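You operate a simulated robot arm through the tools that you are given. There is no shell and no other tool. Be economical: measure what you need, move in short steps, check, and stop when the job is done.

The job below is to be done with a simulated two-armed robot. You get a single attempt, and the scene is never put back.

## Task
Zero the watt meter, set it to volts and switch the bench supply's output on at 20 V.
Fine: meter switched on; zero it and set the volts dial while the output is off.

Only the result counts: the job must be done as asked and must still hold three seconds after the hand-in. Knocking over, shifting, dropping, spilling or breaking anything else fails it.

## Robot
Two 7-joint arms with two-finger parallel grippers on one trunk, on a base that drives. Base frame: it is fixed to the floor where the robot stands at the start and does not move with it; the origin is under the middle of the robot, x ahead of it, y to its left, z up. Units: m, degrees, N and s.
The left shoulder is at the start at [0.062, 0.196, 1.104], the right one opposite. With the tool pointing down near the work surface each hand reaches from about 0.1 to 0.7 m from the robot's upright axis, wherever it stands, measured 20 degrees to its own side. Places, roughly: bench supply [1, -0.2, 0.8]; limit key of the bench supply [0.8, -0.2, 0.9]; mode key of the watt meter [0.5, -0.1, 0.8]; output key of the bench supply [0.8, -0.2, 0.9]; switch of the bench supply [0.8, 0, 0.9]; switch of the electronic load [0.9, 0.7, 0.8]; switch of the watt meter [0.5, -0.1, 0.8]; volts dial of the bench supply [0.8, -0.3, 0.9]; zero key of the watt meter [0.5, -0.1, 0.8]. Payload 1.57 kg a hand.
Tool frame (each hand has its own): the origin (TCP) lies between the finger pads and is the grasp point; the fingertips stand 0.03 m ahead of it; z points along the fingers, y is the line along which they close. The gripper opens to 0.11 m. The fingers are 0.024 m wide and 0.012 m thick; the gripper's body (0.048 by 0.112 m) begins 0.078 m behind the TCP.
Orientation is told as [roll, pitch, yaw] about the base's x, y, z axes, in that order, counted from this pose: with the fingers straight down and closing along the base's y, the tool's x points along the base's -x, its y along +y and its z along -z.

## Interface
- The arms move only by the tool nudge_tool. It takes "left_commands", "right_commands" or both (then of equal length, played together; a hand with none holds still); each is a list that holds one entry, the list of rows, each a list of 7 numbers: the shift along the tool's x, y, z in units of 40 mm (1.0 is 40 mm), then the turn, a rotation vector about the tool's x, y, z in units of 5 degrees (1.0 is 5 degrees), then the gripper command, from -1 (shut) to 1 (fully open), values between in proportion. In form: [[[tx, ty, tz, ax, ay, az, grip], ...]]. A call has 1 to 10 rows; each row shifts and turns the commanded pose from where the row before left it, along the tool's axes as they then stand. A call with a number of a shift or a turn outside -1 to 1 is refused whole. Rows are played at 5 a second. More than 0.05 m and 8.6 degrees between two rows, or a gripper value outside its range, and nothing of the call is played. A pose out of reach is approached as far as the arm can. The call stops where the force on the tool passes 40 N (or 10 N more than at its start, if that is more) or the arm is blocked; 0.2 s more then pass. The fingers move at their own pace (about 0.072 m/s each) and stop on an object; they squeeze with about 34 N. The grip force told is the motor's: it shows also when the fingers shut on nothing. Time passes only in rows, and 0.2 s behind the last, so rows that do not move let the fingers close. It gives the time, the measured TCP pose, the force on the tool (base axes), the opening and the grip force at its end, in the units of the frame above (readings bear some noise), with the torque about the TCP (base axes, N m) and any sound that the robot's microphone picked up, and new pictures: "views" is both (left out), scene, wrist or none (wrist: the cameras of the hands that moved).
- Cameras (640 x 400 px; columns grow to the right, rows downward): "scene" is now at [0.0916, -0.031, 1.6721]; the picture's right is [-0.47, -0.88, 0.00], its down [-0.79, 0.41, -0.46] and it looks along [0.41, -0.21, -0.89] (base axes); focal length 258 px, centre (320, 200). "left" rides on the left gripper at [0.07, -0.016, -0.141] in its tool frame; the picture's right is [0.23, 0.97, 0.00], its down [-0.85, 0.20, -0.48] and it looks along [-0.47, 0.11, 0.88] (tool axes); focal length 222 px, centre (320, 200). "right" rides on the right gripper at [0.07, 0.016, -0.141] in its tool frame; the picture's right is [-0.23, 0.97, 0.00], its down [-0.85, -0.20, -0.48] and it looks along [-0.47, -0.11, 0.88] (tool axes); focal length 222 px, centre (320, 200). There is no depth. A picture from a camera that has moved, and an enlarged one, comes with that camera's place and axes in the base frame and with its lens.
- lift_body(by): slides the trunk up (or, below 0, down) by that many m; the arms and the scene camera ride with it, the base frame stays. It gives what a move gives, with no picture.
- steer(legs): drives the robot by 1 to 6 legs, each [ahead, left, turn to the left] in m, m and degrees, along the robot's own axes; the way and the turn of a leg run together, so that a leg with both is an arc; at most 1.5 m and 180 degrees a leg. The arms and the cameras ride along, it lands a little off, and it stops where it bumps. It gives what a move gives, and a new picture of the scene camera.
- pan_tilt(pan, tilt): turns the head with the scene camera to pan (to the left, within 86 degrees either way) and tilt (down, from -29 to 69), counted from straight ahead of the robot. It gives what a move gives, and a new picture of the scene camera.
- zoom(camera, box): a new picture of the part [left, top, right, bottom] of that camera's present view, enlarged. It takes no simulated time.
- hand_in(): hands the job in; it is judged then, once.

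Work in short steps. Places have to be worked out from the pictures, the camera data and where the tool is seen: move nearer, look again, correct. Check each grasp and each placing, and mend what went wrong. You have 120 turns and 260 pictures in all, those below and enlarged ones among them. Open the grippers and draw the arms clear of the work before you hand the job in, unless the task says otherwise; then end with one line.

The tools are called after ">>>" as name(argument=value, ...) on one line, values as JSON. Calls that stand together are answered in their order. nudge_tool: Moves the arms, as the interface text tells. Its arguments: {"type":"object","properties":{"left_commands":{"type":"array"},"right_commands":{"type":"array"},"views":{"type":"string","enum":["both","scene","wrist","none"]}},"required":[]} The other tools are called the same way: lift_body (by) slides the trunk up or down; steer (legs) drives the base; pan_tilt (pan, tilt) turns the head that bears the scene camera; zoom (camera, box) takes an enlarged picture of a part of a camera's view; hand_in () hands the job in.

At the start:

```text
t: 0.0
left_eef_pos: [0.4943, 0.09, 1.0917]
left_ee_rot: [0.0, 0.1, 0.0]
left_force: [-0.6, -0.5, 0.4]
left_wrist_torque: [-0.04, 0.01, -0.02]
left_finger_gap: 0.1102
left_grasp_force: 0.1
right_eef_pos: [0.3452, -0.2887, 1.09]
right_ee_rot: [0.1, 0.2, 0.1]
right_force: [0.6, -0.8, -0.3]
right_wrist_torque: [0.0, -0.01, -0.02]
right_finger_gap: 0.1102
right_grasp_force: 0.0
trunk travel left (down, up): [-0.7, 0.29]
robot x, y, heading: [-0.0008, 0.0013, 0.0]
head pan, tilt: [-27.8, 62.5]
```

scene: 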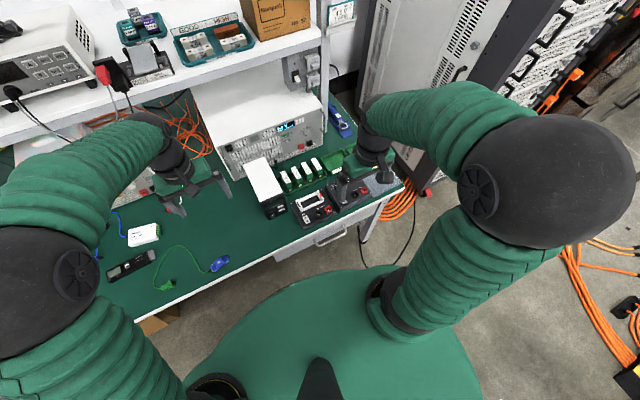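
right: 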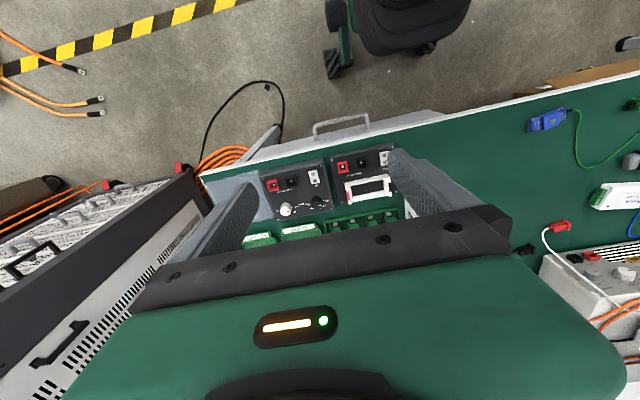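
left: 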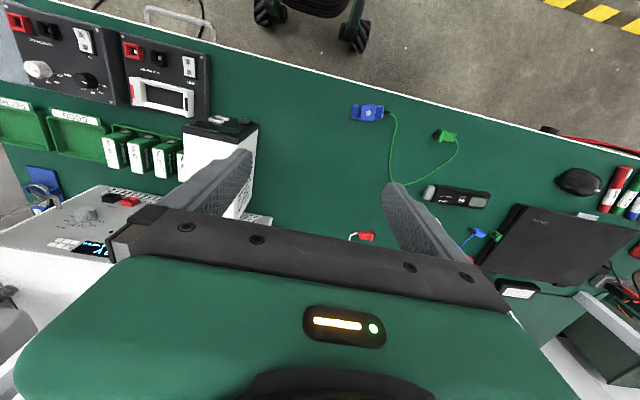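

The scene shows the bench supply, the meter and a battery-like box in between. I enlarge the instruments first.

>>> zoom(camera="scene", box=[210, 90, 410, 225])

>>> zoom(camera="left", box=[0, 0, 260, 160])

>>> zoom(camera="left", box=[0, 160, 180, 272])

```text
2.96 times, centred on (310, 158) of scene
camera zoom: at [0.0916, -0.031, 1.6721], right [-0.47, -0.88, 0.0], down [-0.79, 0.41, -0.46], along [0.41, -0.21, -0.89], focal length 764 px, centre (350, 326)
```

zoom: 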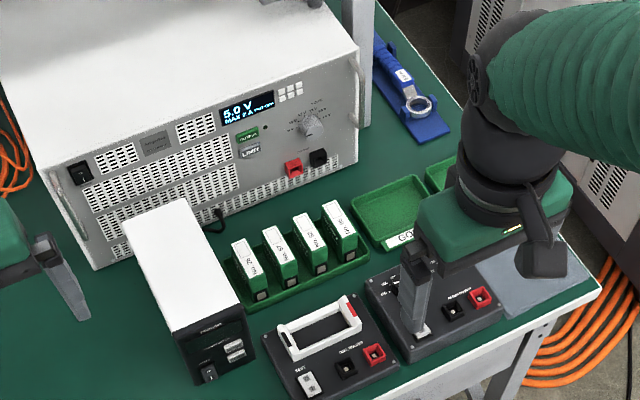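

```text
2.46 times, centred on (130, 80) of left
camera zoom: at [0.4249, 0.0738, 1.2327], right [-0.23, 0.97, 0.0], down [0.86, 0.2, 0.48], along [0.47, 0.11, -0.88], focal length 547 px, centre (788, 495)
```

zoom: 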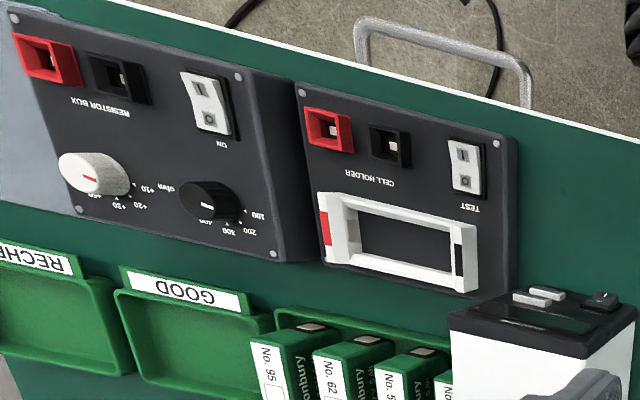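

```text
3.56 times, centred on (90, 216) of left
camera zoom: at [0.4249, 0.0738, 1.2327], right [-0.23, 0.97, 0.0], down [0.86, 0.2, 0.48], along [0.47, 0.11, -0.88], focal length 790 px, centre (1138, 143)
```

zoom: 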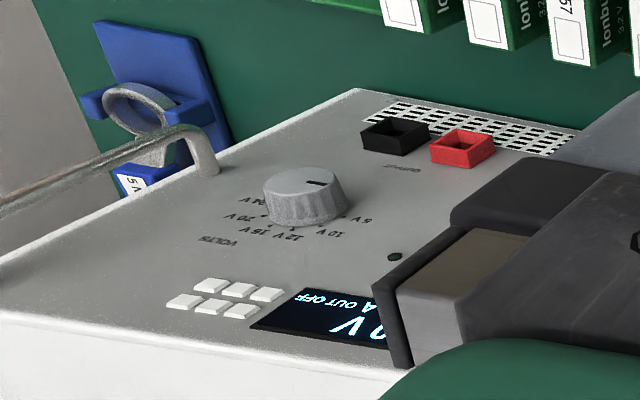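

The supply faces the robot with its dial at 5 V and the output off, and the meter is the white box with a black front. I turn the right hand forward for a level view of the panels.

>>> nudge_tool(right_commands=[[[0, 0, 0, 0, -1, 0, -1], [0, 0, 0, 0, -1, 0, -1], [0, 0, 0, 0, -1, 0, -1], [0, 0, 0, 0, -1, 0, -1], [0, 0, 0, 0, -1, 0, -1], [0, 0, 0, 0, -1, 0, -1], [0, 0, 0, 0, -1, 0, -1], [0, 0, 0, 0, -1, 0, -1], [0, 0, 0, 0, -1, 0, -1], [0, 0, 0, 0, -1, 0, -1]]], views="both")

```text
t: 2.2
left_eef_pos: [0.4941, 0.0904, 1.0909]
left_ee_rot: [0.1, 0.0, 0.1]
left_force: [0.8, -0.2, -0.3]
left_wrist_torque: [0.01, -0.03, 0.0]
left_finger_gap: 0.11
left_grasp_force: 0.1
right_eef_pos: [0.4251, -0.3427, 1.1364]
right_ee_rot: [0.2, -49.9, 0.0]
right_force: [0.8, -0.4, 0.2]
right_wrist_torque: [-0.03, 0.0, -0.02]
right_finger_gap: 0.0
right_grasp_force: 21.6
right hand out of reach, approached as far as the arm can: row 5, 6, 7, 8, 9, 10
trunk travel left (down, up): [-0.7, 0.29]
robot x, y, heading: [-0.0013, -0.0017, -0.1]
head pan, tilt: [-27.8, 62.5]
camera scene: at [0.0919, -0.0317, 1.672], right [-0.47, -0.88, 0.0], down [-0.79, 0.41, -0.46], along [0.41, -0.21, -0.89], focal length 258 px, centre (320, 200)
camera right: at [0.2729, -0.3262, 1.1742], right [0.15, 0.97, 0.18], down [0.18, -0.2, 0.96], along [0.97, -0.11, -0.21], focal length 222 px, centre (320, 200)
```

scene: 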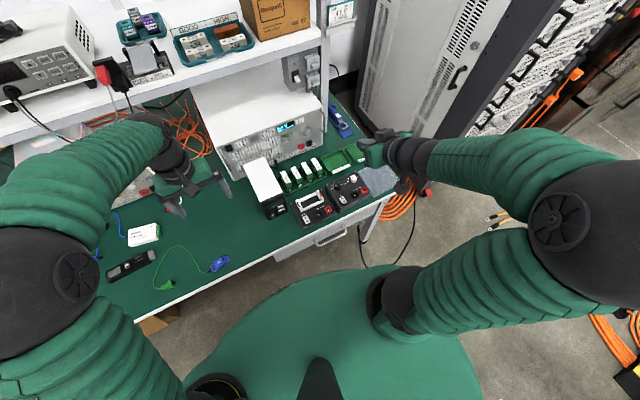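
right: 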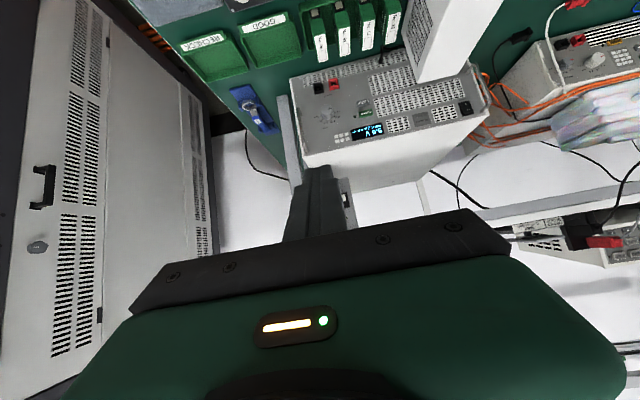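

At this spot the right hand is too near its own shoulder for a level pose. I drive back 0.2 m to leave room in front of the meter.

>>> steer(legs=[[-0.2, 0, 0]])

```text
t: 3.8
left_eef_pos: [0.2965, 0.0898, 1.0895]
left_ee_rot: [-0.1, 0.2, 0.1]
left_force: [-0.5, -0.5, -0.5]
left_wrist_torque: [-0.02, 0.01, 0.01]
left_finger_gap: 0.11
left_grasp_force: 0.1
right_eef_pos: [0.2257, -0.3415, 1.1357]
right_ee_rot: [0.3, -49.8, -0.1]
right_force: [-0.4, 0.3, -0.3]
right_wrist_torque: [-0.02, 0.02, 0.0]
right_finger_gap: 0.0002
right_grasp_force: 21.3
trunk travel left (down, up): [-0.7, 0.29]
robot x, y, heading: [-0.199, 0.0009, -0.0]
head pan, tilt: [-27.8, 62.5]
camera scene: at [-0.1047, -0.0314, 1.6717], right [-0.47, -0.88, 0.0], down [-0.79, 0.41, -0.46], along [0.4, -0.21, -0.89], focal length 258 px, centre (320, 200)
```

scene: 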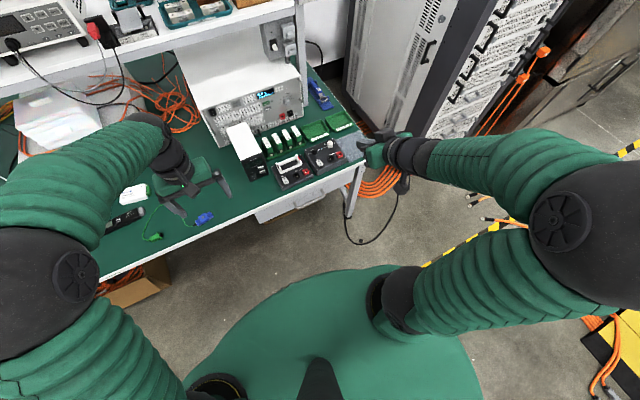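

I aim the head at the meter and take a closer look.

>>> pan_tilt(pan=-8, tilt=48)

>>> zoom(camera="scene", box=[270, 190, 400, 271])

```text
t: 4.6
left_eef_pos: [0.2904, 0.0914, 1.0926]
left_ee_rot: [0.0, -0.2, 0.0]
left_force: [-0.9, -0.6, 0.3]
left_wrist_torque: [0.0, 0.0, 0.02]
left_finger_gap: 0.1099
left_grasp_force: 0.0
right_eef_pos: [0.2209, -0.3425, 1.1382]
right_ee_rot: [0.2, -50.1, -0.1]
right_force: [-0.7, 0.1, 0.0]
right_wrist_torque: [-0.03, 0.02, -0.01]
right_finger_gap: 0.0001
right_grasp_force: 21.2
trunk travel left (down, up): [-0.7, 0.29]
robot x, y, heading: [-0.1995, -0.0055, 0.1]
head pan, tilt: [-8.0, 48.0]
camera scene: at [-0.0903, -0.0124, 1.6903], right [-0.14, -0.99, 0.0], down [-0.74, 0.1, -0.67], along [0.66, -0.09, -0.74], focal length 258 px, centre (320, 200)
```

scene: 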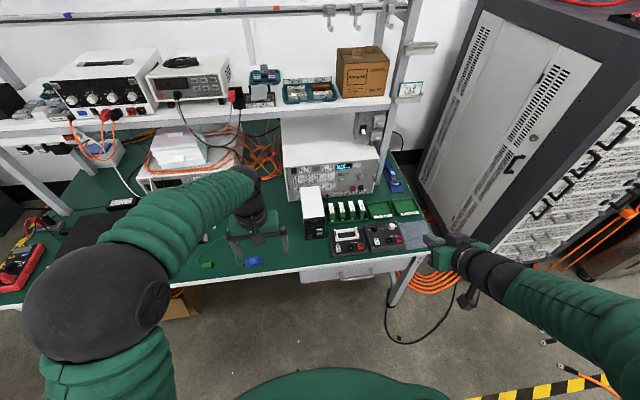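

```text
4.92 times, centred on (335, 230) of scene
camera zoom: at [-0.0903, -0.0124, 1.6903], right [-0.14, -0.99, 0.0], down [-0.74, 0.1, -0.67], along [0.66, -0.09, -0.74], focal length 1270 px, centre (246, 50)
```

zoom: 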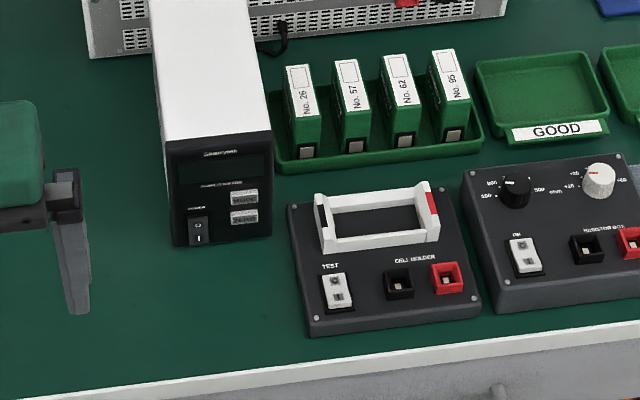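

The meter is off with a dark display. I place its switch at about (0.534, -0.057, 0.762), MODE near (0.53, -0.10, 0.806) and ZERO near (0.53, -0.10, 0.778). I bring the right hand towards it and move the left one aside.

>>> nudge_tool(right_commands=[[[-0.2, 0.75, 0.73, 0, 0, 0, -1], [-0.2, 0.75, 0.73, 0, 0, 0, -1], [-0.2, 0.75, 0.73, 0, 0, 0, -1], [-0.2, 0.75, 0.73, 0, 0, 0, -1], [-0.2, 0.75, 0.73, 0, 0, 0, -1], [-0.2, 0.75, 0.73, 0, 0, 0, -1], [-0.2, 0.75, 0.73, 0, 0, 0, -1], [-0.2, 0.75, 0.73, 0, 0, 0, -1]]], left_commands=[[[0, 0.8, 0, 0, 0, 0, -1], [0, 0.8, 0, 0, 0, 0, -1], [0, 0.8, 0, 0, 0, 0, -1], [0, 0.8, 0, 0, 0, 0, -1], [0, 0.8, 0, 0, 0, 0, -1], [0, 0, 0, 0, 0, 0, -1], [0, 0, 0, 0, 0, 0, -1], [0, 0, 0, 0, 0, 0, -1]]], views="scene")

>>> zoom(camera="right", box=[160, 0, 480, 200])

```text
t: 6.2
left_eef_pos: [0.2887, 0.25, 1.0926]
left_ee_rot: [0.1, -0.2, 0.0]
left_force: [-0.2, -0.8, 0.5]
left_wrist_torque: [0.04, 0.01, -0.03]
left_finger_gap: 0.0
left_grasp_force: 20.8
right_eef_pos: [0.4228, -0.2242, 1.1544]
right_ee_rot: [19.7, -57.6, -26.1]
right_force: [-0.3, -0.1, 0.1]
right_wrist_torque: [-0.05, 0.02, 0.01]
right_finger_gap: 0.0
right_grasp_force: 21.7
trunk travel left (down, up): [-0.7, 0.29]
robot x, y, heading: [-0.2036, 0.0016, 0.2]
head pan, tilt: [-8.0, 48.0]
stopped in row 7 (right hand): the arm was blocked; the commanded pose is now the measured one
camera scene: at [-0.0885, -0.013, 1.6902], right [-0.14, -0.99, 0.0], down [-0.74, 0.1, -0.67], along [0.66, -0.09, -0.74], focal length 258 px, centre (320, 200)
```

scene: 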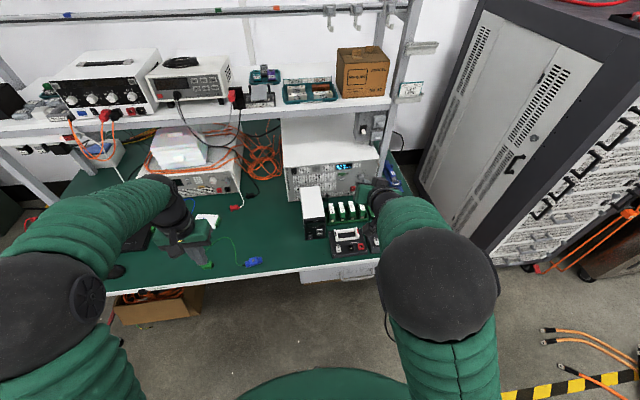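

```text
2.00 times, centred on (320, 100) of right
camera zoom: at [0.2707, -0.1861, 1.1692], right [0.26, 0.89, 0.37], down [-0.03, -0.37, 0.93], along [0.96, -0.26, -0.07], focal length 444 px, centre (320, 400)
```

zoom: 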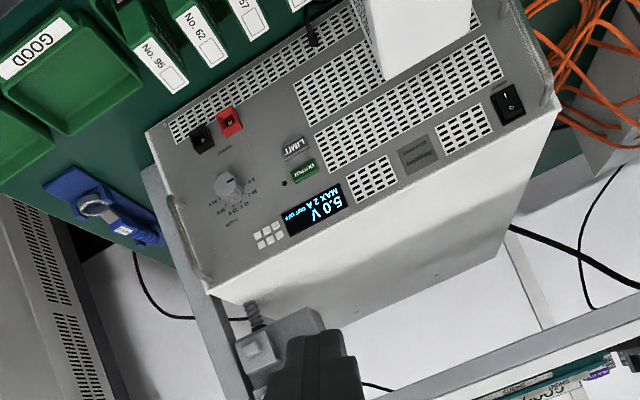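

The arm folded itself and stopped at the edge of its reach, still high. I move it forward and down, which gives it more room.

>>> nudge_tool(right_commands=[[[0.6, 0.04, 0.55, 0, 0, 0, -1], [0.6, 0.04, 0.55, 0, 0, 0, -1], [0.6, 0.04, 0.55, 0, 0, 0, -1], [0.6, 0.04, 0.55, 0, 0, 0, -1], [0.6, 0.04, 0.55, 0, 0, 0, -1]]], views="both")

```text
t: 6.7
left_eef_pos: [0.2873, 0.2555, 1.092]
left_ee_rot: [-0.1, -0.2, 0.2]
left_force: [0.0, 0.6, -0.6]
left_wrist_torque: [0.01, -0.01, -0.01]
left_finger_gap: 0.0001
left_grasp_force: 21.3
right_eef_pos: [0.439, -0.2381, 1.2079]
right_ee_rot: [45.4, -59.7, -51.5]
right_force: [1.4, 0.4, -0.1]
right_wrist_torque: [-0.02, 0.02, -0.02]
right_finger_gap: 0.0001
right_grasp_force: 21.1
trunk travel left (down, up): [-0.7, 0.29]
robot x, y, heading: [-0.2015, -0.0003, 0.2]
head pan, tilt: [-8.0, 48.0]
stopped in row 2 (right hand): the arm was blocked; the commanded pose is now the measured one
camera scene: at [-0.0881, -0.0072, 1.69], right [-0.14, -0.99, 0.0], down [-0.74, 0.1, -0.67], along [0.66, -0.09, -0.74], focal length 258 px, centre (320, 200)
camera right: at [0.2879, -0.1915, 1.2023], right [0.23, 0.81, 0.54], down [-0.21, -0.5, 0.84], along [0.95, -0.31, 0.05], focal length 222 px, centre (320, 200)
```

scene: 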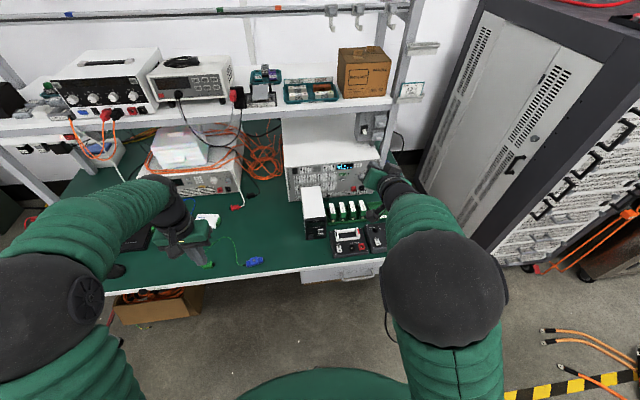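
right: 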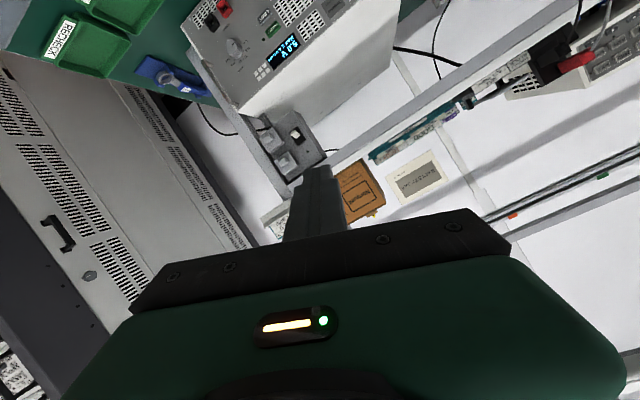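

The arm drifted up into an awkward fold. I rotate the tool back towards pointing down to recover a normal elbow pose.

>>> nudge_tool(right_commands=[[[0, 0, 0, 0.166, 0.944, -0.286, -1], [0, 0, 0, 0.166, 0.944, -0.286, -1], [0, 0, 0, 0.166, 0.944, -0.286, -1], [0, 0, 0, 0.166, 0.944, -0.286, -1], [0, 0, 0, 0.166, 0.944, -0.286, -1], [0, 0, 0, 0.166, 0.944, -0.286, -1], [0, 0, 0, 0.166, 0.944, -0.286, -1], [0, 0, 0, 0.166, 0.944, -0.286, -1], [0, 0, 0, 0.166, 0.944, -0.286, -1], [0, 0, 0, 0.166, 0.944, -0.286, -1]]], views="scene")

```text
t: 8.9
left_eef_pos: [0.2899, 0.253, 1.0926]
left_ee_rot: [0.0, -0.1, 0.2]
left_force: [0.5, 0.9, 0.1]
left_wrist_torque: [-0.02, 0.05, 0.0]
left_finger_gap: 0.0002
left_grasp_force: 21.7
right_eef_pos: [0.4412, -0.2293, 1.2043]
right_ee_rot: [5.9, -20.8, -7.0]
right_force: [0.0, 0.6, 0.2]
right_wrist_torque: [0.02, 0.04, 0.0]
right_finger_gap: 0.0001
right_grasp_force: 21.8
trunk travel left (down, up): [-0.7, 0.29]
robot x, y, heading: [-0.2006, -0.0001, -0.0]
head pan, tilt: [-8.0, 48.0]
camera scene: at [-0.0854, -0.0106, 1.69], right [-0.14, -0.99, 0.0], down [-0.74, 0.1, -0.67], along [0.66, -0.09, -0.75], focal length 258 px, centre (320, 200)
```

scene: 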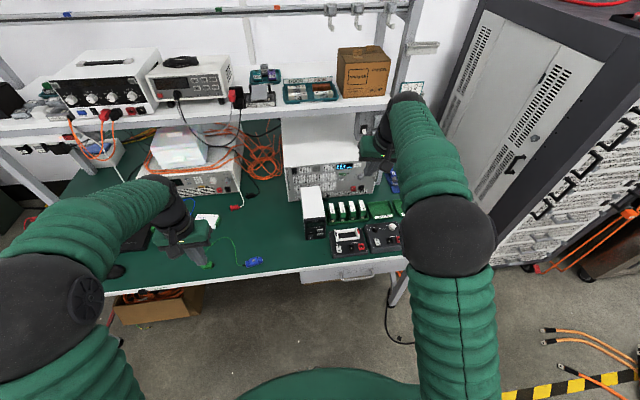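

Recovered. I level the roll and yaw, then lower the hand at a moderate tilt in front of the meter.

>>> nudge_tool(right_commands=[[[0, 0, 0, 0.37, 0, -0.65, -1], [0, 0, 0, 0.37, 0, -0.65, -1], [0.44, 0.28, 0.79, 0, 0, 0, -1], [0.44, 0.28, 0.79, 0, 0, 0, -1], [0.44, 0.28, 0.79, 0, 0, 0, -1], [0.44, 0.28, 0.79, 0, 0, 0, -1], [0.44, 0.28, 0.79, 0, 0, 0, -1]]], views="both")

```text
t: 10.5
left_eef_pos: [0.2884, 0.2538, 1.0924]
left_ee_rot: [0.0, -0.1, 0.2]
left_force: [-0.3, -0.7, -0.4]
left_wrist_torque: [-0.02, 0.0, 0.0]
left_finger_gap: 0.0
left_grasp_force: 21.5
right_eef_pos: [0.4151, -0.1729, 1.0246]
right_ee_rot: [-0.3, -21.1, 0.0]
right_force: [-0.3, -0.3, -0.1]
right_wrist_torque: [0.02, 0.01, -0.01]
right_finger_gap: 0.0
right_grasp_force: 21.9
trunk travel left (down, up): [-0.7, 0.29]
robot x, y, heading: [-0.1987, -0.0007, 0.2]
head pan, tilt: [-8.0, 48.0]
camera scene: at [-0.0857, -0.0098, 1.6901], right [-0.14, -0.99, 0.0], down [-0.74, 0.1, -0.67], along [0.66, -0.09, -0.75], focal length 258 px, centre (320, 200)
camera right: at [0.3008, -0.1563, 1.1304], right [0.21, 0.97, 0.08], down [0.62, -0.2, 0.76], along [0.75, -0.11, -0.65], focal length 222 px, centre (320, 200)
```

scene: 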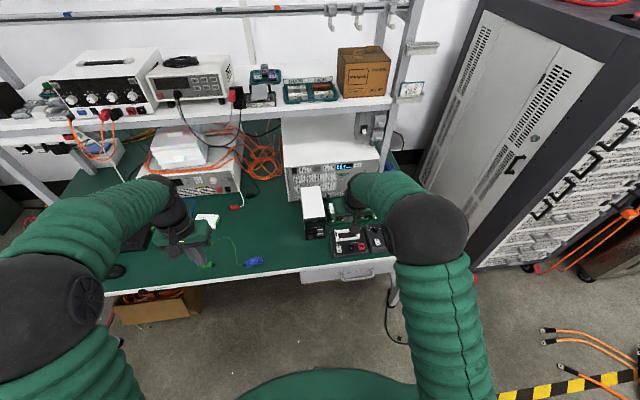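
right: 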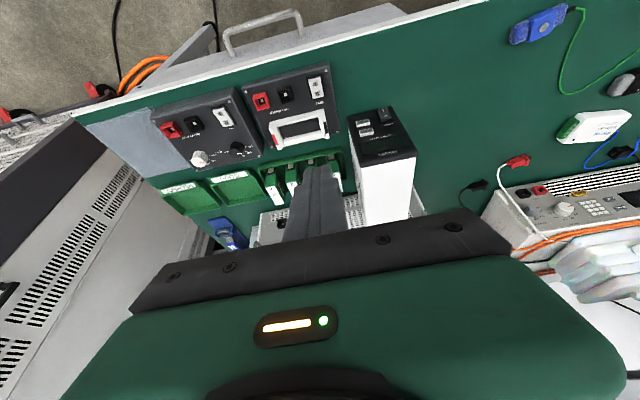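

Now continue down and left to the meter front, then tilt the fingers 25° more forward.

>>> nudge_tool(right_commands=[[[0.3, 0.56, 0.79, 0, 0, 0, -1], [0.3, 0.56, 0.79, 0, 0, 0, -1], [0.3, 0.56, 0.79, 0, 0, 0, -1], [0.3, 0.56, 0.79, 0, 0, 0, -1], [0.3, 0.56, 0.79, 0, 0, 0, -1], [0, 0, 0, 0, -1, 0, -1], [0, 0, 0, 0, -1, 0, -1], [0, 0, 0, 0, -1, 0, -1], [0, 0, 0, 0, -1, 0, -1], [0, 0, 0, 0, -1, 0, -1]]], views="both")

>>> zoom(camera="scene", box=[270, 170, 400, 251])

```text
t: 12.7
left_eef_pos: [0.2882, 0.2551, 1.0963]
left_ee_rot: [0.0, -0.2, 0.1]
left_force: [0.3, 0.3, -0.9]
left_wrist_torque: [0.01, 0.0, -0.04]
left_finger_gap: 0.0
left_grasp_force: 21.0
right_eef_pos: [0.4231, -0.073, 0.8664]
right_ee_rot: [0.0, -46.9, -1.7]
right_force: [0.0, 0.5, -0.6]
right_wrist_torque: [0.02, 0.0, -0.01]
right_finger_gap: 0.0
right_grasp_force: 21.2
trunk travel left (down, up): [-0.7, 0.29]
robot x, y, heading: [-0.1974, 0.0, 0.0]
head pan, tilt: [-8.0, 48.0]
camera scene: at [-0.087, -0.0092, 1.6933], right [-0.14, -0.99, 0.0], down [-0.74, 0.1, -0.67], along [0.66, -0.09, -0.74], focal length 258 px, centre (320, 200)
camera right: at [0.2739, -0.0531, 0.9117], right [0.18, 0.97, 0.17], down [0.23, -0.21, 0.95], along [0.96, -0.13, -0.26], focal length 222 px, centre (320, 200)
```

scene: 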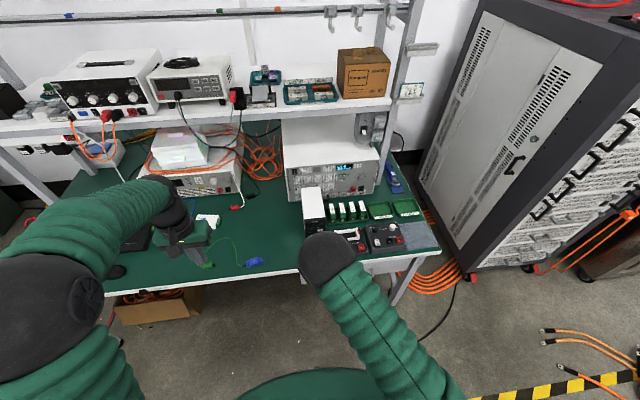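
right: 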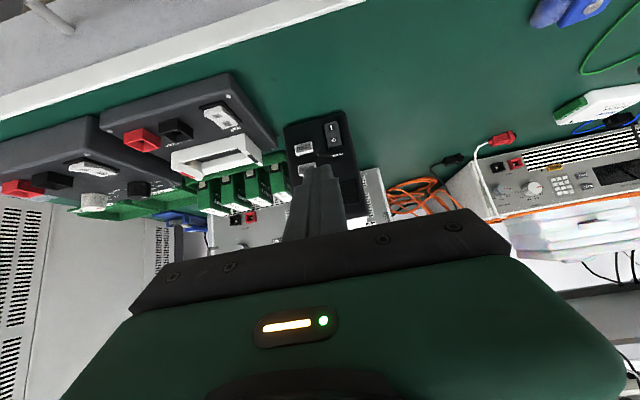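

```text
4.92 times, centred on (335, 210) of scene
camera zoom: at [-0.087, -0.0092, 1.6933], right [-0.14, -0.99, 0.0], down [-0.74, 0.1, -0.67], along [0.66, -0.09, -0.74], focal length 1270 px, centre (246, 148)
```

zoom: 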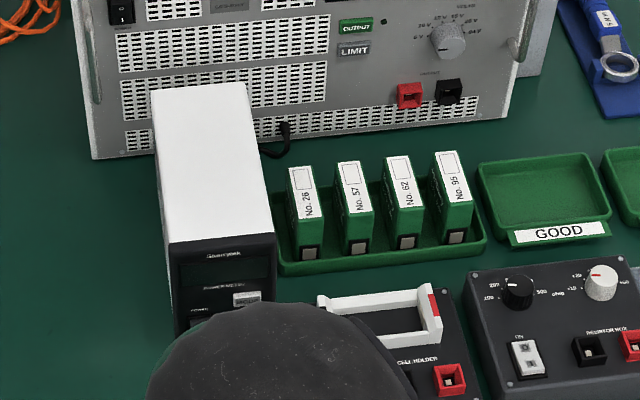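

The wrist camera sees the front of the meter, upside down. I enlarge it.

>>> zoom(camera="right", box=[260, 100, 400, 188])

```text
4.55 times, centred on (330, 144) of right
camera zoom: at [0.2739, -0.0531, 0.9117], right [0.18, 0.97, 0.17], down [0.23, -0.21, 0.95], along [0.96, -0.13, -0.26], focal length 1010 px, centre (274, 454)
```

zoom: 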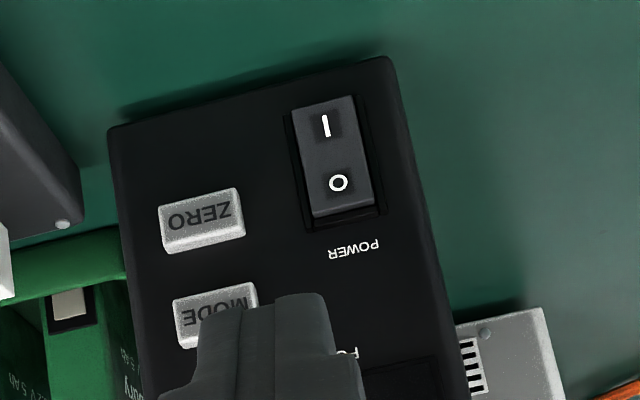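

ZERO and MODE sit at z of about 0.772 and 0.80, and the switch's "I" half is the lower one at about 0.75, roughly 15 mm above the bench. A steeper tool (22° tilt) clears the bench, so I rotate back and come to about 4 cm in front of "I".

>>> nudge_tool(right_commands=[[[0, 0, 0, 0, 1, 0, -1], [0, 0, 0, 0, 1, 0, -1], [0, 0, 0, 0, 1, 0, -1], [0, 0, 0, 0, 1, 0, -1], [0, 0, 0, 0, 1, 0, -1], [-0.05, 0.1, 0.6, 0, 0, 0, -1], [-0.05, 0.1, 0.6, 0, 0, 0, -1], [-0.05, 0.1, 0.6, 0, 0, 0, -1], [-0.05, 0.1, 0.6, 0, 0, 0, -1]]], views="both")

>>> zoom(camera="right", box=[250, 80, 410, 180])

```text
t: 14.7
left_eef_pos: [0.2881, 0.2536, 1.0924]
left_ee_rot: [-0.1, -0.1, 0.1]
left_force: [0.4, 0.3, -0.2]
left_wrist_torque: [0.0, 0.01, -0.01]
left_finger_gap: 0.0001
left_grasp_force: 20.9
right_eef_pos: [0.4605, -0.0466, 0.7694]
right_ee_rot: [-0.4, -21.1, 0.0]
right_force: [0.3, 0.3, -0.1]
right_wrist_torque: [-0.01, -0.02, 0.02]
right_finger_gap: 0.0001
right_grasp_force: 21.1
trunk travel left (down, up): [-0.7, 0.29]
robot x, y, heading: [-0.2011, -0.0041, -0.1]
head pan, tilt: [-8.0, 48.0]
camera scene: at [-0.085, -0.0092, 1.69], right [-0.14, -0.99, 0.0], down [-0.74, 0.1, -0.67], along [0.66, -0.09, -0.75], focal length 258 px, centre (320, 200)
camera right: at [0.3455, -0.03, 0.8743], right [0.21, 0.97, 0.08], down [0.62, -0.2, 0.76], along [0.75, -0.11, -0.65], focal length 222 px, centre (320, 200)
```

scene: 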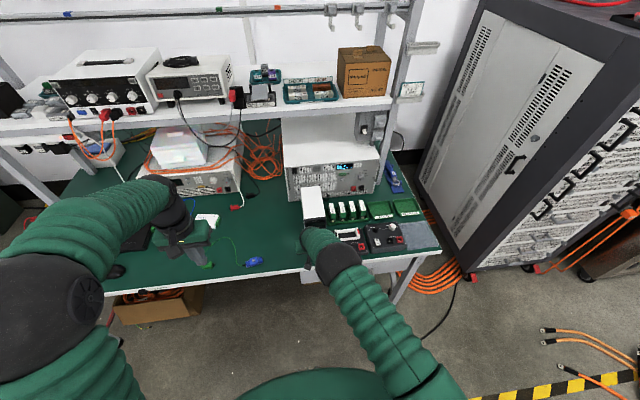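
right: 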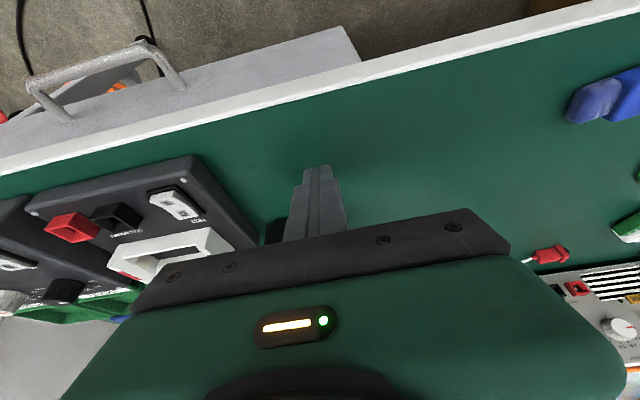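

```text
4.00 times, centred on (330, 130) of right
camera zoom: at [0.3455, -0.03, 0.8743], right [0.21, 0.97, 0.08], down [0.62, -0.2, 0.76], along [0.75, -0.11, -0.65], focal length 888 px, centre (280, 480)
```

zoom: 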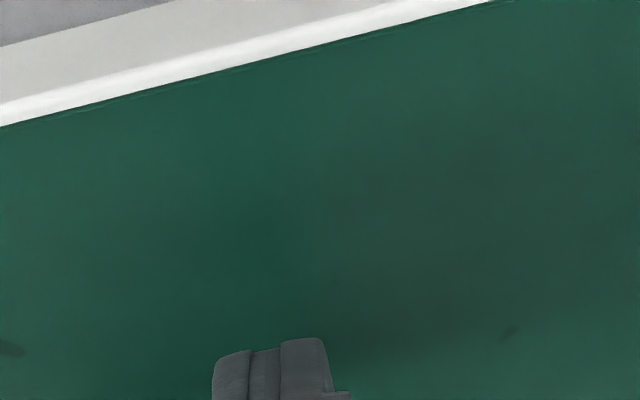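

The hand hides the switch from its own camera, so I go by touch: correct y by about 1 cm, approach, then press in small steps while watching the force.

>>> nudge_tool(right_commands=[[[-0.46, -0.12, 0.13, 0, 0, 0, -1], [-0.46, -0.12, 0.13, 0, 0, 0, -1], [0, 0, 0, 0, 0, 0, -1]]], views="none")

>>> nudge_tool(right_commands=[[[-0.08, 0, 0.03, 0, 0, 0, -1], [-0.08, 0, 0.03, 0, 0, 0, -1], [0, 0, 0, 0, 0, 0, -1]]], views="scene")

>>> zoom(camera="scene", box=[270, 170, 400, 251])

```text
t: 15.5
left_eef_pos: [0.2873, 0.2538, 1.0922]
left_ee_rot: [0.0, -0.2, 0.1]
left_force: [0.3, -0.2, 0.0]
left_wrist_torque: [0.02, 0.01, 0.01]
left_finger_gap: 0.0
left_grasp_force: 21.2
right_eef_pos: [0.4985, -0.056, 0.772]
right_ee_rot: [-0.3, -21.2, 0.0]
right_force: [-0.2, 0.0, 0.7]
right_wrist_torque: [-0.03, 0.03, 0.0]
right_finger_gap: 0.0002
right_grasp_force: 21.6
trunk travel left (down, up): [-0.7, 0.29]
robot x, y, heading: [-0.1994, 0.0033, -0.1]
head pan, tilt: [-8.0, 48.0]
```

```text
t: 16.3
left_eef_pos: [0.288, 0.2546, 1.0917]
left_ee_rot: [0.0, -0.2, 0.1]
left_force: [0.0, -0.8, 0.4]
left_wrist_torque: [0.01, -0.03, -0.03]
left_finger_gap: 0.0001
left_grasp_force: 21.4
right_eef_pos: [0.5038, -0.0555, 0.7717]
right_ee_rot: [-0.4, -21.2, 0.0]
right_force: [-0.5, 0.3, 0.1]
right_wrist_torque: [-0.03, -0.03, -0.02]
right_finger_gap: 0.0
right_grasp_force: 21.8
trunk travel left (down, up): [-0.7, 0.29]
robot x, y, heading: [-0.2034, -0.0011, -0.1]
head pan, tilt: [-8.0, 48.0]
camera scene: at [-0.0862, -0.0092, 1.6901], right [-0.14, -0.99, 0.0], down [-0.74, 0.1, -0.67], along [0.66, -0.09, -0.74], focal length 258 px, centre (320, 200)
```

scene: 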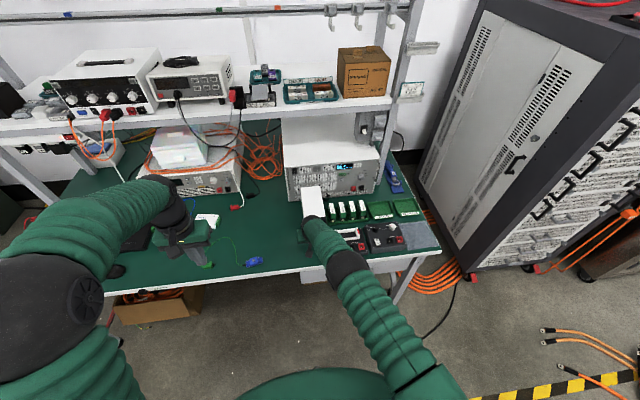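

```text
4.92 times, centred on (335, 210) of scene
camera zoom: at [-0.0862, -0.0092, 1.6901], right [-0.14, -0.99, 0.0], down [-0.74, 0.1, -0.67], along [0.66, -0.09, -0.74], focal length 1270 px, centre (246, 148)
```

zoom: 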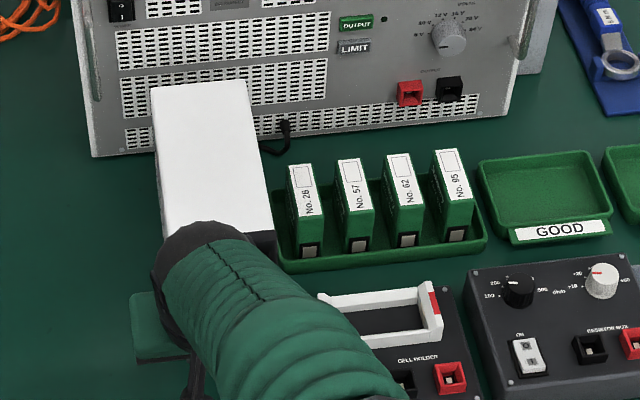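

No contact yet at TCP x 0.504. I continue in small steps and watch for force or a click.

>>> nudge_tool(right_commands=[[[-0.07, 0, 0.027, 0, 0, 0, -1], [0, 0, 0, 0, 0, 0, -1]]], views="none")

>>> nudge_tool(right_commands=[[[-0.05, 0, 0.02, 0, 0, 0, -1], [0, 0, 0, 0, 0, 0, -1]]], views="none")

```text
t: 16.9
left_eef_pos: [0.2873, 0.2539, 1.0915]
left_ee_rot: [-0.1, -0.1, 0.0]
left_force: [-1.0, -0.4, -0.3]
left_wrist_torque: [-0.01, 0.04, -0.03]
left_finger_gap: 0.0002
left_grasp_force: 20.9
right_eef_pos: [0.5073, -0.0563, 0.7718]
right_ee_rot: [-0.3, -21.2, 0.0]
right_force: [0.4, 0.5, 0.7]
right_wrist_torque: [-0.02, 0.02, 0.01]
right_finger_gap: 0.0
right_grasp_force: 21.5
trunk travel left (down, up): [-0.7, 0.29]
robot x, y, heading: [-0.2028, 0.001, -0.1]
head pan, tilt: [-8.0, 48.0]
```

```text
t: 17.5
left_eef_pos: [0.2865, 0.2549, 1.0922]
left_ee_rot: [0.0, -0.2, 0.1]
left_force: [0.3, 0.0, 0.5]
left_wrist_torque: [-0.04, -0.01, 0.03]
left_finger_gap: 0.0001
left_grasp_force: 21.0
right_eef_pos: [0.5072, -0.0563, 0.7736]
right_ee_rot: [-0.3, -21.1, -0.1]
right_force: [-8.7, 0.8, 0.7]
right_wrist_torque: [0.19, 0.17, 0.08]
right_finger_gap: 0.0002
right_grasp_force: 20.6
trunk travel left (down, up): [-0.7, 0.29]
robot x, y, heading: [-0.1985, 0.0022, 0.1]
head pan, tilt: [-8.0, 48.0]
```

Contact: 8.7 N at TCP x 0.507. I press a little more.

>>> nudge_tool(right_commands=[[[-0.04, 0, 0.015, 0, 0, 0, -1], [0, 0, 0, 0, 0, 0, -1]]], views="none")

```text
t: 18.1
left_eef_pos: [0.2866, 0.2553, 1.0921]
left_ee_rot: [0.0, -0.3, 0.1]
left_force: [-0.9, -0.9, -0.2]
left_wrist_torque: [0.0, -0.02, 0.01]
left_finger_gap: 0.0
left_grasp_force: 21.4
right_eef_pos: [0.5078, -0.0562, 0.7722]
right_ee_rot: [-0.4, -21.0, -0.1]
right_force: [-18.7, 2.8, -1.2]
right_wrist_torque: [0.19, 0.48, 0.03]
right_finger_gap: 0.0
right_grasp_force: 21.6
trunk travel left (down, up): [-0.7, 0.29]
robot x, y, heading: [-0.2016, 0.0033, -0.1]
head pan, tilt: [-8.0, 48.0]
```

It is firm at 18.7 N, so either the rocker tipped or it is a hard stop. I back off and look with the wrist camera.

>>> nudge_tool(right_commands=[[[0.6, 0, -0.23, 0, 0, 0, -1], [0.6, 0, -0.23, 0, 0, 0, -1], [0, 0, -0.8, 0, 0, 0, -1], [0, 0, -0.8, 0, 0, 0, -1], [0, 0, -0.8, 0, -1, 0, -1], [0, 0, 0, 0, -1, 0, -1], [0, 0, 0, 0, -1, 0, -1], [0, 0, 0, 0, -1, 0, -1], [0, 0, 0, 0, -1, 0, -1]]], views="none")

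>>> zoom(camera="right", box=[240, 80, 400, 180])

```text
t: 20.3
left_eef_pos: [0.2869, 0.254, 1.0924]
left_ee_rot: [0.0, -0.3, 0.2]
left_force: [0.2, 0.1, -0.6]
left_wrist_torque: [-0.03, -0.03, 0.0]
left_finger_gap: 0.0
left_grasp_force: 21.6
right_eef_pos: [0.4408, -0.0931, 0.8803]
right_ee_rot: [1.4, -48.0, -5.6]
right_force: [-0.1, 0.3, -0.1]
right_wrist_torque: [-0.02, -0.08, 0.0]
right_finger_gap: 0.0001
right_grasp_force: 21.5
trunk travel left (down, up): [-0.7, 0.29]
robot x, y, heading: [-0.1997, 0.0005, 0.2]
head pan, tilt: [-8.0, 48.0]
stopped in row 9 (right hand): the arm was blocked; the commanded pose is now the measured one
```

```text
4.00 times, centred on (320, 130) of right
camera zoom: at [0.2927, -0.0655, 0.9232], right [0.23, 0.96, 0.18], down [0.2, -0.23, 0.95], along [0.95, -0.18, -0.24], focal length 888 px, centre (320, 480)
```

zoom: 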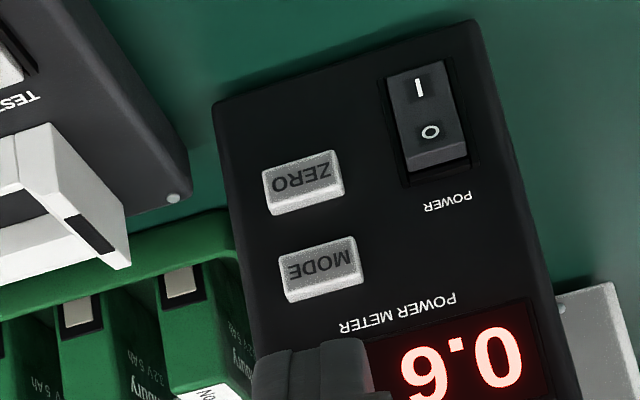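

The meter is on and shows 0.6. From this view I place ZERO at (0.53, -0.098, 0.771) and MODE at (0.53, -0.098, 0.800). I return to the steep tilt and line up with ZERO.

>>> nudge_tool(right_commands=[[[0, 0, 0, 0, 1, 0, -1], [0, 0, 0, 0, 1, 0, -1], [0, 0, 0, 0, 1, 0, -1], [0, 0, 0, 0, 1, 0, -1], [0, 0, 0, 0, 1, 0, -1], [0, 0, 0, -0.16, 0, -1, -1], [0, 0, 0.79, 0, 0, 0, -1], [0, 0, 0.79, 0, 0, 0, -1], [0, 0, 0.79, 0, 0, 0, -1], [0, 0, 0, 0, 0, 0, -1]]], views="none")

```text
t: 22.5
left_eef_pos: [0.2858, 0.2534, 1.0931]
left_ee_rot: [0.0, -0.3, 0.0]
left_force: [0.2, 0.6, -0.7]
left_wrist_torque: [0.03, -0.01, -0.04]
left_finger_gap: 0.0
left_grasp_force: 21.3
right_eef_pos: [0.4742, -0.0897, 0.7906]
right_ee_rot: [-0.5, -22.6, 1.2]
right_force: [-0.4, -0.2, -0.3]
right_wrist_torque: [0.02, 0.0, 0.0]
right_finger_gap: 0.0
right_grasp_force: 21.2
trunk travel left (down, up): [-0.7, 0.29]
robot x, y, heading: [-0.202, 0.0022, 0.1]
head pan, tilt: [-8.0, 48.0]
```

I correct by a few millimetres and come to the edge of contact.

>>> nudge_tool(right_commands=[[[-0.27, -0.1, 0.06, 0, 0, 0, -1], [-0.27, -0.1, 0.06, 0, 0, 0, -1], [0, 0, 0, 0, 0, 0, -1]]], views="none")

>>> nudge_tool(right_commands=[[[-0.09, 0, 0.037, 0, 0, 0, -1], [0, 0, 0, 0, 0, 0, -1]]], views="none")

```text
t: 23.3
left_eef_pos: [0.2853, 0.2536, 1.0932]
left_ee_rot: [0.0, -0.4, 0.0]
left_force: [-0.5, -0.3, -0.2]
left_wrist_torque: [0.01, -0.01, 0.01]
left_finger_gap: 0.0003
left_grasp_force: 21.6
right_eef_pos: [0.4982, -0.0972, 0.7931]
right_ee_rot: [-0.6, -22.7, 1.3]
right_force: [0.4, -0.2, -1.0]
right_wrist_torque: [0.01, -0.01, 0.02]
right_finger_gap: 0.0
right_grasp_force: 21.5
trunk travel left (down, up): [-0.7, 0.29]
robot x, y, heading: [-0.2045, 0.0023, 0.1]
head pan, tilt: [-8.0, 48.0]
```

```text
t: 23.9
left_eef_pos: [0.285, 0.2542, 1.0939]
left_ee_rot: [0.1, -0.3, 0.0]
left_force: [1.1, 0.2, -0.5]
left_wrist_torque: [-0.02, 0.01, 0.05]
left_finger_gap: 0.0
left_grasp_force: 21.1
right_eef_pos: [0.5025, -0.0957, 0.795]
right_ee_rot: [-0.5, -22.6, 1.3]
right_force: [0.6, -0.3, -0.6]
right_wrist_torque: [-0.01, -0.04, -0.01]
right_finger_gap: 0.0
right_grasp_force: 21.4
trunk travel left (down, up): [-0.7, 0.29]
robot x, y, heading: [-0.1997, -0.0031, 0.3]
head pan, tilt: [-8.0, 48.0]
```

Still free. Smaller steps now.

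>>> nudge_tool(right_commands=[[[-0.05, 0, 0.02, 0, 0, 0, -1], [0, 0, 0, 0, 0, 0, -1]]], views="none")

>>> nudge_tool(right_commands=[[[-0.04, 0, 0.016, 0, 0, 0, -1], [0, 0, 0, 0, 0, 0, -1]]], views="none")

```text
t: 24.5
left_eef_pos: [0.2852, 0.2524, 1.0941]
left_ee_rot: [0.0, -0.2, 0.0]
left_force: [-0.1, 0.3, -0.2]
left_wrist_torque: [0.01, -0.02, 0.01]
left_finger_gap: 0.0
left_grasp_force: 20.9
right_eef_pos: [0.5049, -0.0961, 0.7937]
right_ee_rot: [-0.7, -22.6, 1.2]
right_force: [0.4, 0.5, -0.1]
right_wrist_torque: [-0.02, 0.0, 0.03]
right_finger_gap: 0.0002
right_grasp_force: 21.0
trunk travel left (down, up): [-0.7, 0.29]
robot x, y, heading: [-0.1998, 0.0, -0.2]
head pan, tilt: [-8.0, 48.0]
```

```text
t: 25.1
left_eef_pos: [0.286, 0.2539, 1.0938]
left_ee_rot: [0.0, -0.2, 0.0]
left_force: [0.2, -0.2, 0.3]
left_wrist_torque: [0.02, 0.01, 0.01]
left_finger_gap: 0.0002
left_grasp_force: 21.4
right_eef_pos: [0.5051, -0.095, 0.7938]
right_ee_rot: [-0.6, -22.6, 1.2]
right_force: [-0.7, -1.2, -1.0]
right_wrist_torque: [-0.03, 0.01, -0.03]
right_finger_gap: 0.0
right_grasp_force: 21.3
trunk travel left (down, up): [-0.7, 0.29]
robot x, y, heading: [-0.2003, 0.005, -0.1]
head pan, tilt: [-8.0, 48.0]
```

>>> nudge_tool(right_commands=[[[-0.04, 0, 0.016, 0, 0, 0, -1], [0, 0, 0, 0, 0, 0, -1]]], views="none")

>>> nudge_tool(right_commands=[[[-0.04, 0, 0.016, 0, 0, 0, -1], [0, 0, 0, 0, 0, 0, -1]]], views="none")

```text
t: 25.7
left_eef_pos: [0.2866, 0.2546, 1.0927]
left_ee_rot: [-0.1, -0.3, 0.0]
left_force: [-0.7, 0.6, 0.5]
left_wrist_torque: [-0.04, 0.01, 0.03]
left_finger_gap: 0.0
left_grasp_force: 21.3
right_eef_pos: [0.5071, -0.0957, 0.7947]
right_ee_rot: [-0.6, -22.6, 1.3]
right_force: [0.3, -0.5, 0.1]
right_wrist_torque: [-0.02, 0.01, 0.0]
right_finger_gap: 0.0
right_grasp_force: 21.2
trunk travel left (down, up): [-0.7, 0.29]
robot x, y, heading: [-0.2022, -0.0011, -0.0]
head pan, tilt: [-8.0, 48.0]
```

```text
t: 26.3
left_eef_pos: [0.2859, 0.254, 1.0936]
left_ee_rot: [0.0, -0.4, -0.1]
left_force: [0.4, 0.1, 0.0]
left_wrist_torque: [0.01, 0.0, 0.06]
left_finger_gap: 0.0
left_grasp_force: 21.3
right_eef_pos: [0.5086, -0.0964, 0.7928]
right_ee_rot: [-0.6, -22.6, 1.3]
right_force: [-0.1, 0.5, 0.9]
right_wrist_torque: [-0.01, 0.0, -0.06]
right_finger_gap: 0.0
right_grasp_force: 21.3
trunk travel left (down, up): [-0.7, 0.29]
robot x, y, heading: [-0.2036, -0.0023, -0.0]
head pan, tilt: [-8.0, 48.0]
```

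Still free; the meter seems turned slightly, so its right side lies further away. I keep stepping.

>>> nudge_tool(right_commands=[[[-0.05, 0, 0.02, 0, 0, 0, -1], [0, 0, 0, 0, 0, 0, -1]]], views="none")

>>> nudge_tool(right_commands=[[[-0.05, 0, 0.02, 0, 0, 0, -1], [0, 0, 0, 0, 0, 0, -1]]], views="none")

```text
t: 26.9
left_eef_pos: [0.2856, 0.2535, 1.0933]
left_ee_rot: [0.1, -0.4, 0.0]
left_force: [0.4, -0.3, -0.3]
left_wrist_torque: [0.0, 0.03, 0.0]
left_finger_gap: 0.0003
left_grasp_force: 21.2
right_eef_pos: [0.5106, -0.0958, 0.7934]
right_ee_rot: [-0.6, -22.6, 1.2]
right_force: [-1.7, 1.1, 0.6]
right_wrist_torque: [0.01, 0.0, 0.01]
right_finger_gap: 0.0
right_grasp_force: 21.2
trunk travel left (down, up): [-0.7, 0.29]
robot x, y, heading: [-0.2017, 0.0016, 0.0]
head pan, tilt: [-8.0, 48.0]
heard: click
```

```text
t: 27.5
left_eef_pos: [0.2868, 0.2543, 1.0938]
left_ee_rot: [0.0, -0.3, 0.0]
left_force: [-0.2, -0.9, -0.7]
left_wrist_torque: [-0.03, -0.04, -0.03]
left_finger_gap: 0.0002
left_grasp_force: 21.5
right_eef_pos: [0.5119, -0.0961, 0.7939]
right_ee_rot: [-0.6, -22.6, 1.4]
right_force: [-6.0, -0.8, -0.3]
right_wrist_torque: [-0.01, 0.17, 0.0]
right_finger_gap: 0.0001
right_grasp_force: 21.1
trunk travel left (down, up): [-0.7, 0.29]
robot x, y, heading: [-0.1974, 0.0012, 0.2]
head pan, tilt: [-8.0, 48.0]
```

A click was heard. I back off and check the display.

>>> nudge_tool(right_commands=[[[0.6, 0, -0.24, 0, 0, 0, -1], [0.6, 0, -0.24, 0, 0, 0, -1], [0, 0, -0.8, 0, 0, 0, -1], [0, 0, -0.8, 0, 0, 0, -1], [0, 0, -0.5, 0, -1, 0, -1], [0, 0, 0, 0, -1, 0, -1], [0, 0, 0, 0, -1, 0, -1]]], views="none")

>>> zoom(camera="right", box=[220, 70, 420, 195])

```text
t: 29.1
left_eef_pos: [0.2872, 0.2541, 1.0932]
left_ee_rot: [-0.1, -0.2, 0.1]
left_force: [1.2, 1.3, 0.1]
left_wrist_torque: [-0.02, 0.03, -0.02]
left_finger_gap: 0.0
left_grasp_force: 21.2
right_eef_pos: [0.4284, -0.0967, 0.8702]
right_ee_rot: [-0.7, -37.7, 1.6]
right_force: [-0.5, -0.3, 0.0]
right_wrist_torque: [-0.02, 0.0, 0.01]
right_finger_gap: 0.0001
right_grasp_force: 20.9
trunk travel left (down, up): [-0.7, 0.29]
robot x, y, heading: [-0.2004, 0.0003, -0.1]
head pan, tilt: [-8.0, 48.0]
```

```text
3.20 times, centred on (320, 132) of right
camera zoom: at [0.2882, -0.0824, 0.9393], right [0.16, 0.98, 0.13], down [0.39, -0.18, 0.9], along [0.91, -0.1, -0.41], focal length 711 px, centre (320, 416)
```

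zoom: 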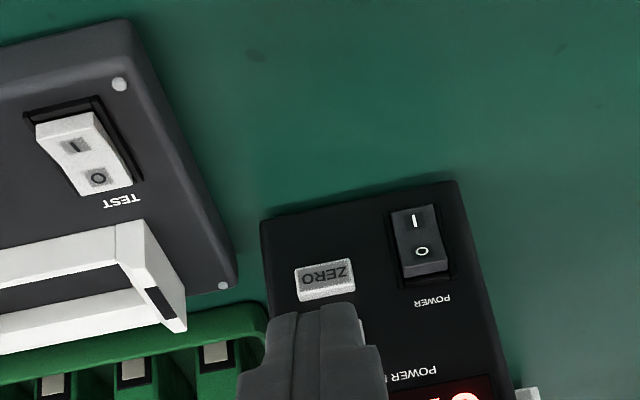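

>>> zoom(camera="scene", box=[290, 180, 370, 230])

>>> zoom(camera="right", box=[300, 140, 420, 215])

```text
8.00 times, centred on (330, 205) of scene
camera zoom: at [-0.0866, -0.0092, 1.6901], right [-0.14, -0.99, 0.0], down [-0.74, 0.1, -0.67], along [0.66, -0.09, -0.74], focal length 2063 px, centre (240, 160)
```

zoom: 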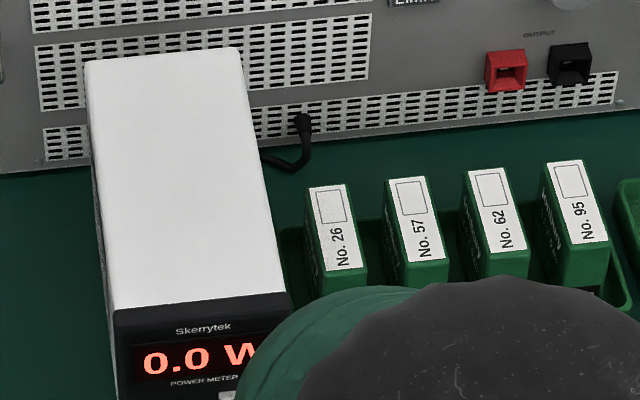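

```text
5.33 times, centred on (360, 178) of right
camera zoom: at [0.2882, -0.0824, 0.9393], right [0.16, 0.98, 0.13], down [0.39, -0.18, 0.9], along [0.91, -0.1, -0.41], focal length 1185 px, centre (107, 320)
```

zoom: 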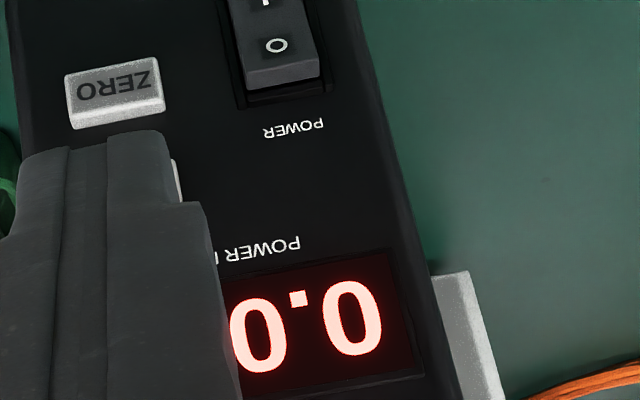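

Zeroed: it reads 0.0 W. Next is MODE, 29 mm higher at the same x and y.

>>> nudge_tool(right_commands=[[[0, 0, 0, 0, 1, 0, -1], [0, 0, 0, 0, 1, 0, -1], [0, 0, 0, 0, 1, 0, -1], [-0.37, 0, 0.58, 0, 0, 0, -1], [-0.37, 0, 0.58, 0, 0, 0, -1], [-0.37, 0, 0.58, 0, 0, 0, -1], [0, 0, 0, 0, 0, 0, -1]]], views="none")

```text
t: 30.7
left_eef_pos: [0.2859, 0.2532, 1.0933]
left_ee_rot: [0.1, -0.4, 0.1]
left_force: [-0.3, 0.0, 0.2]
left_wrist_torque: [0.03, -0.04, 0.0]
left_finger_gap: 0.0
left_grasp_force: 20.9
right_eef_pos: [0.4978, -0.0955, 0.8254]
right_ee_rot: [-0.6, -22.7, 1.3]
right_force: [1.1, -0.3, -0.5]
right_wrist_torque: [0.0, 0.0, 0.04]
right_finger_gap: 0.0003
right_grasp_force: 21.3
trunk travel left (down, up): [-0.7, 0.29]
robot x, y, heading: [-0.2049, -0.0009, -0.1]
head pan, tilt: [-8.0, 48.0]
```

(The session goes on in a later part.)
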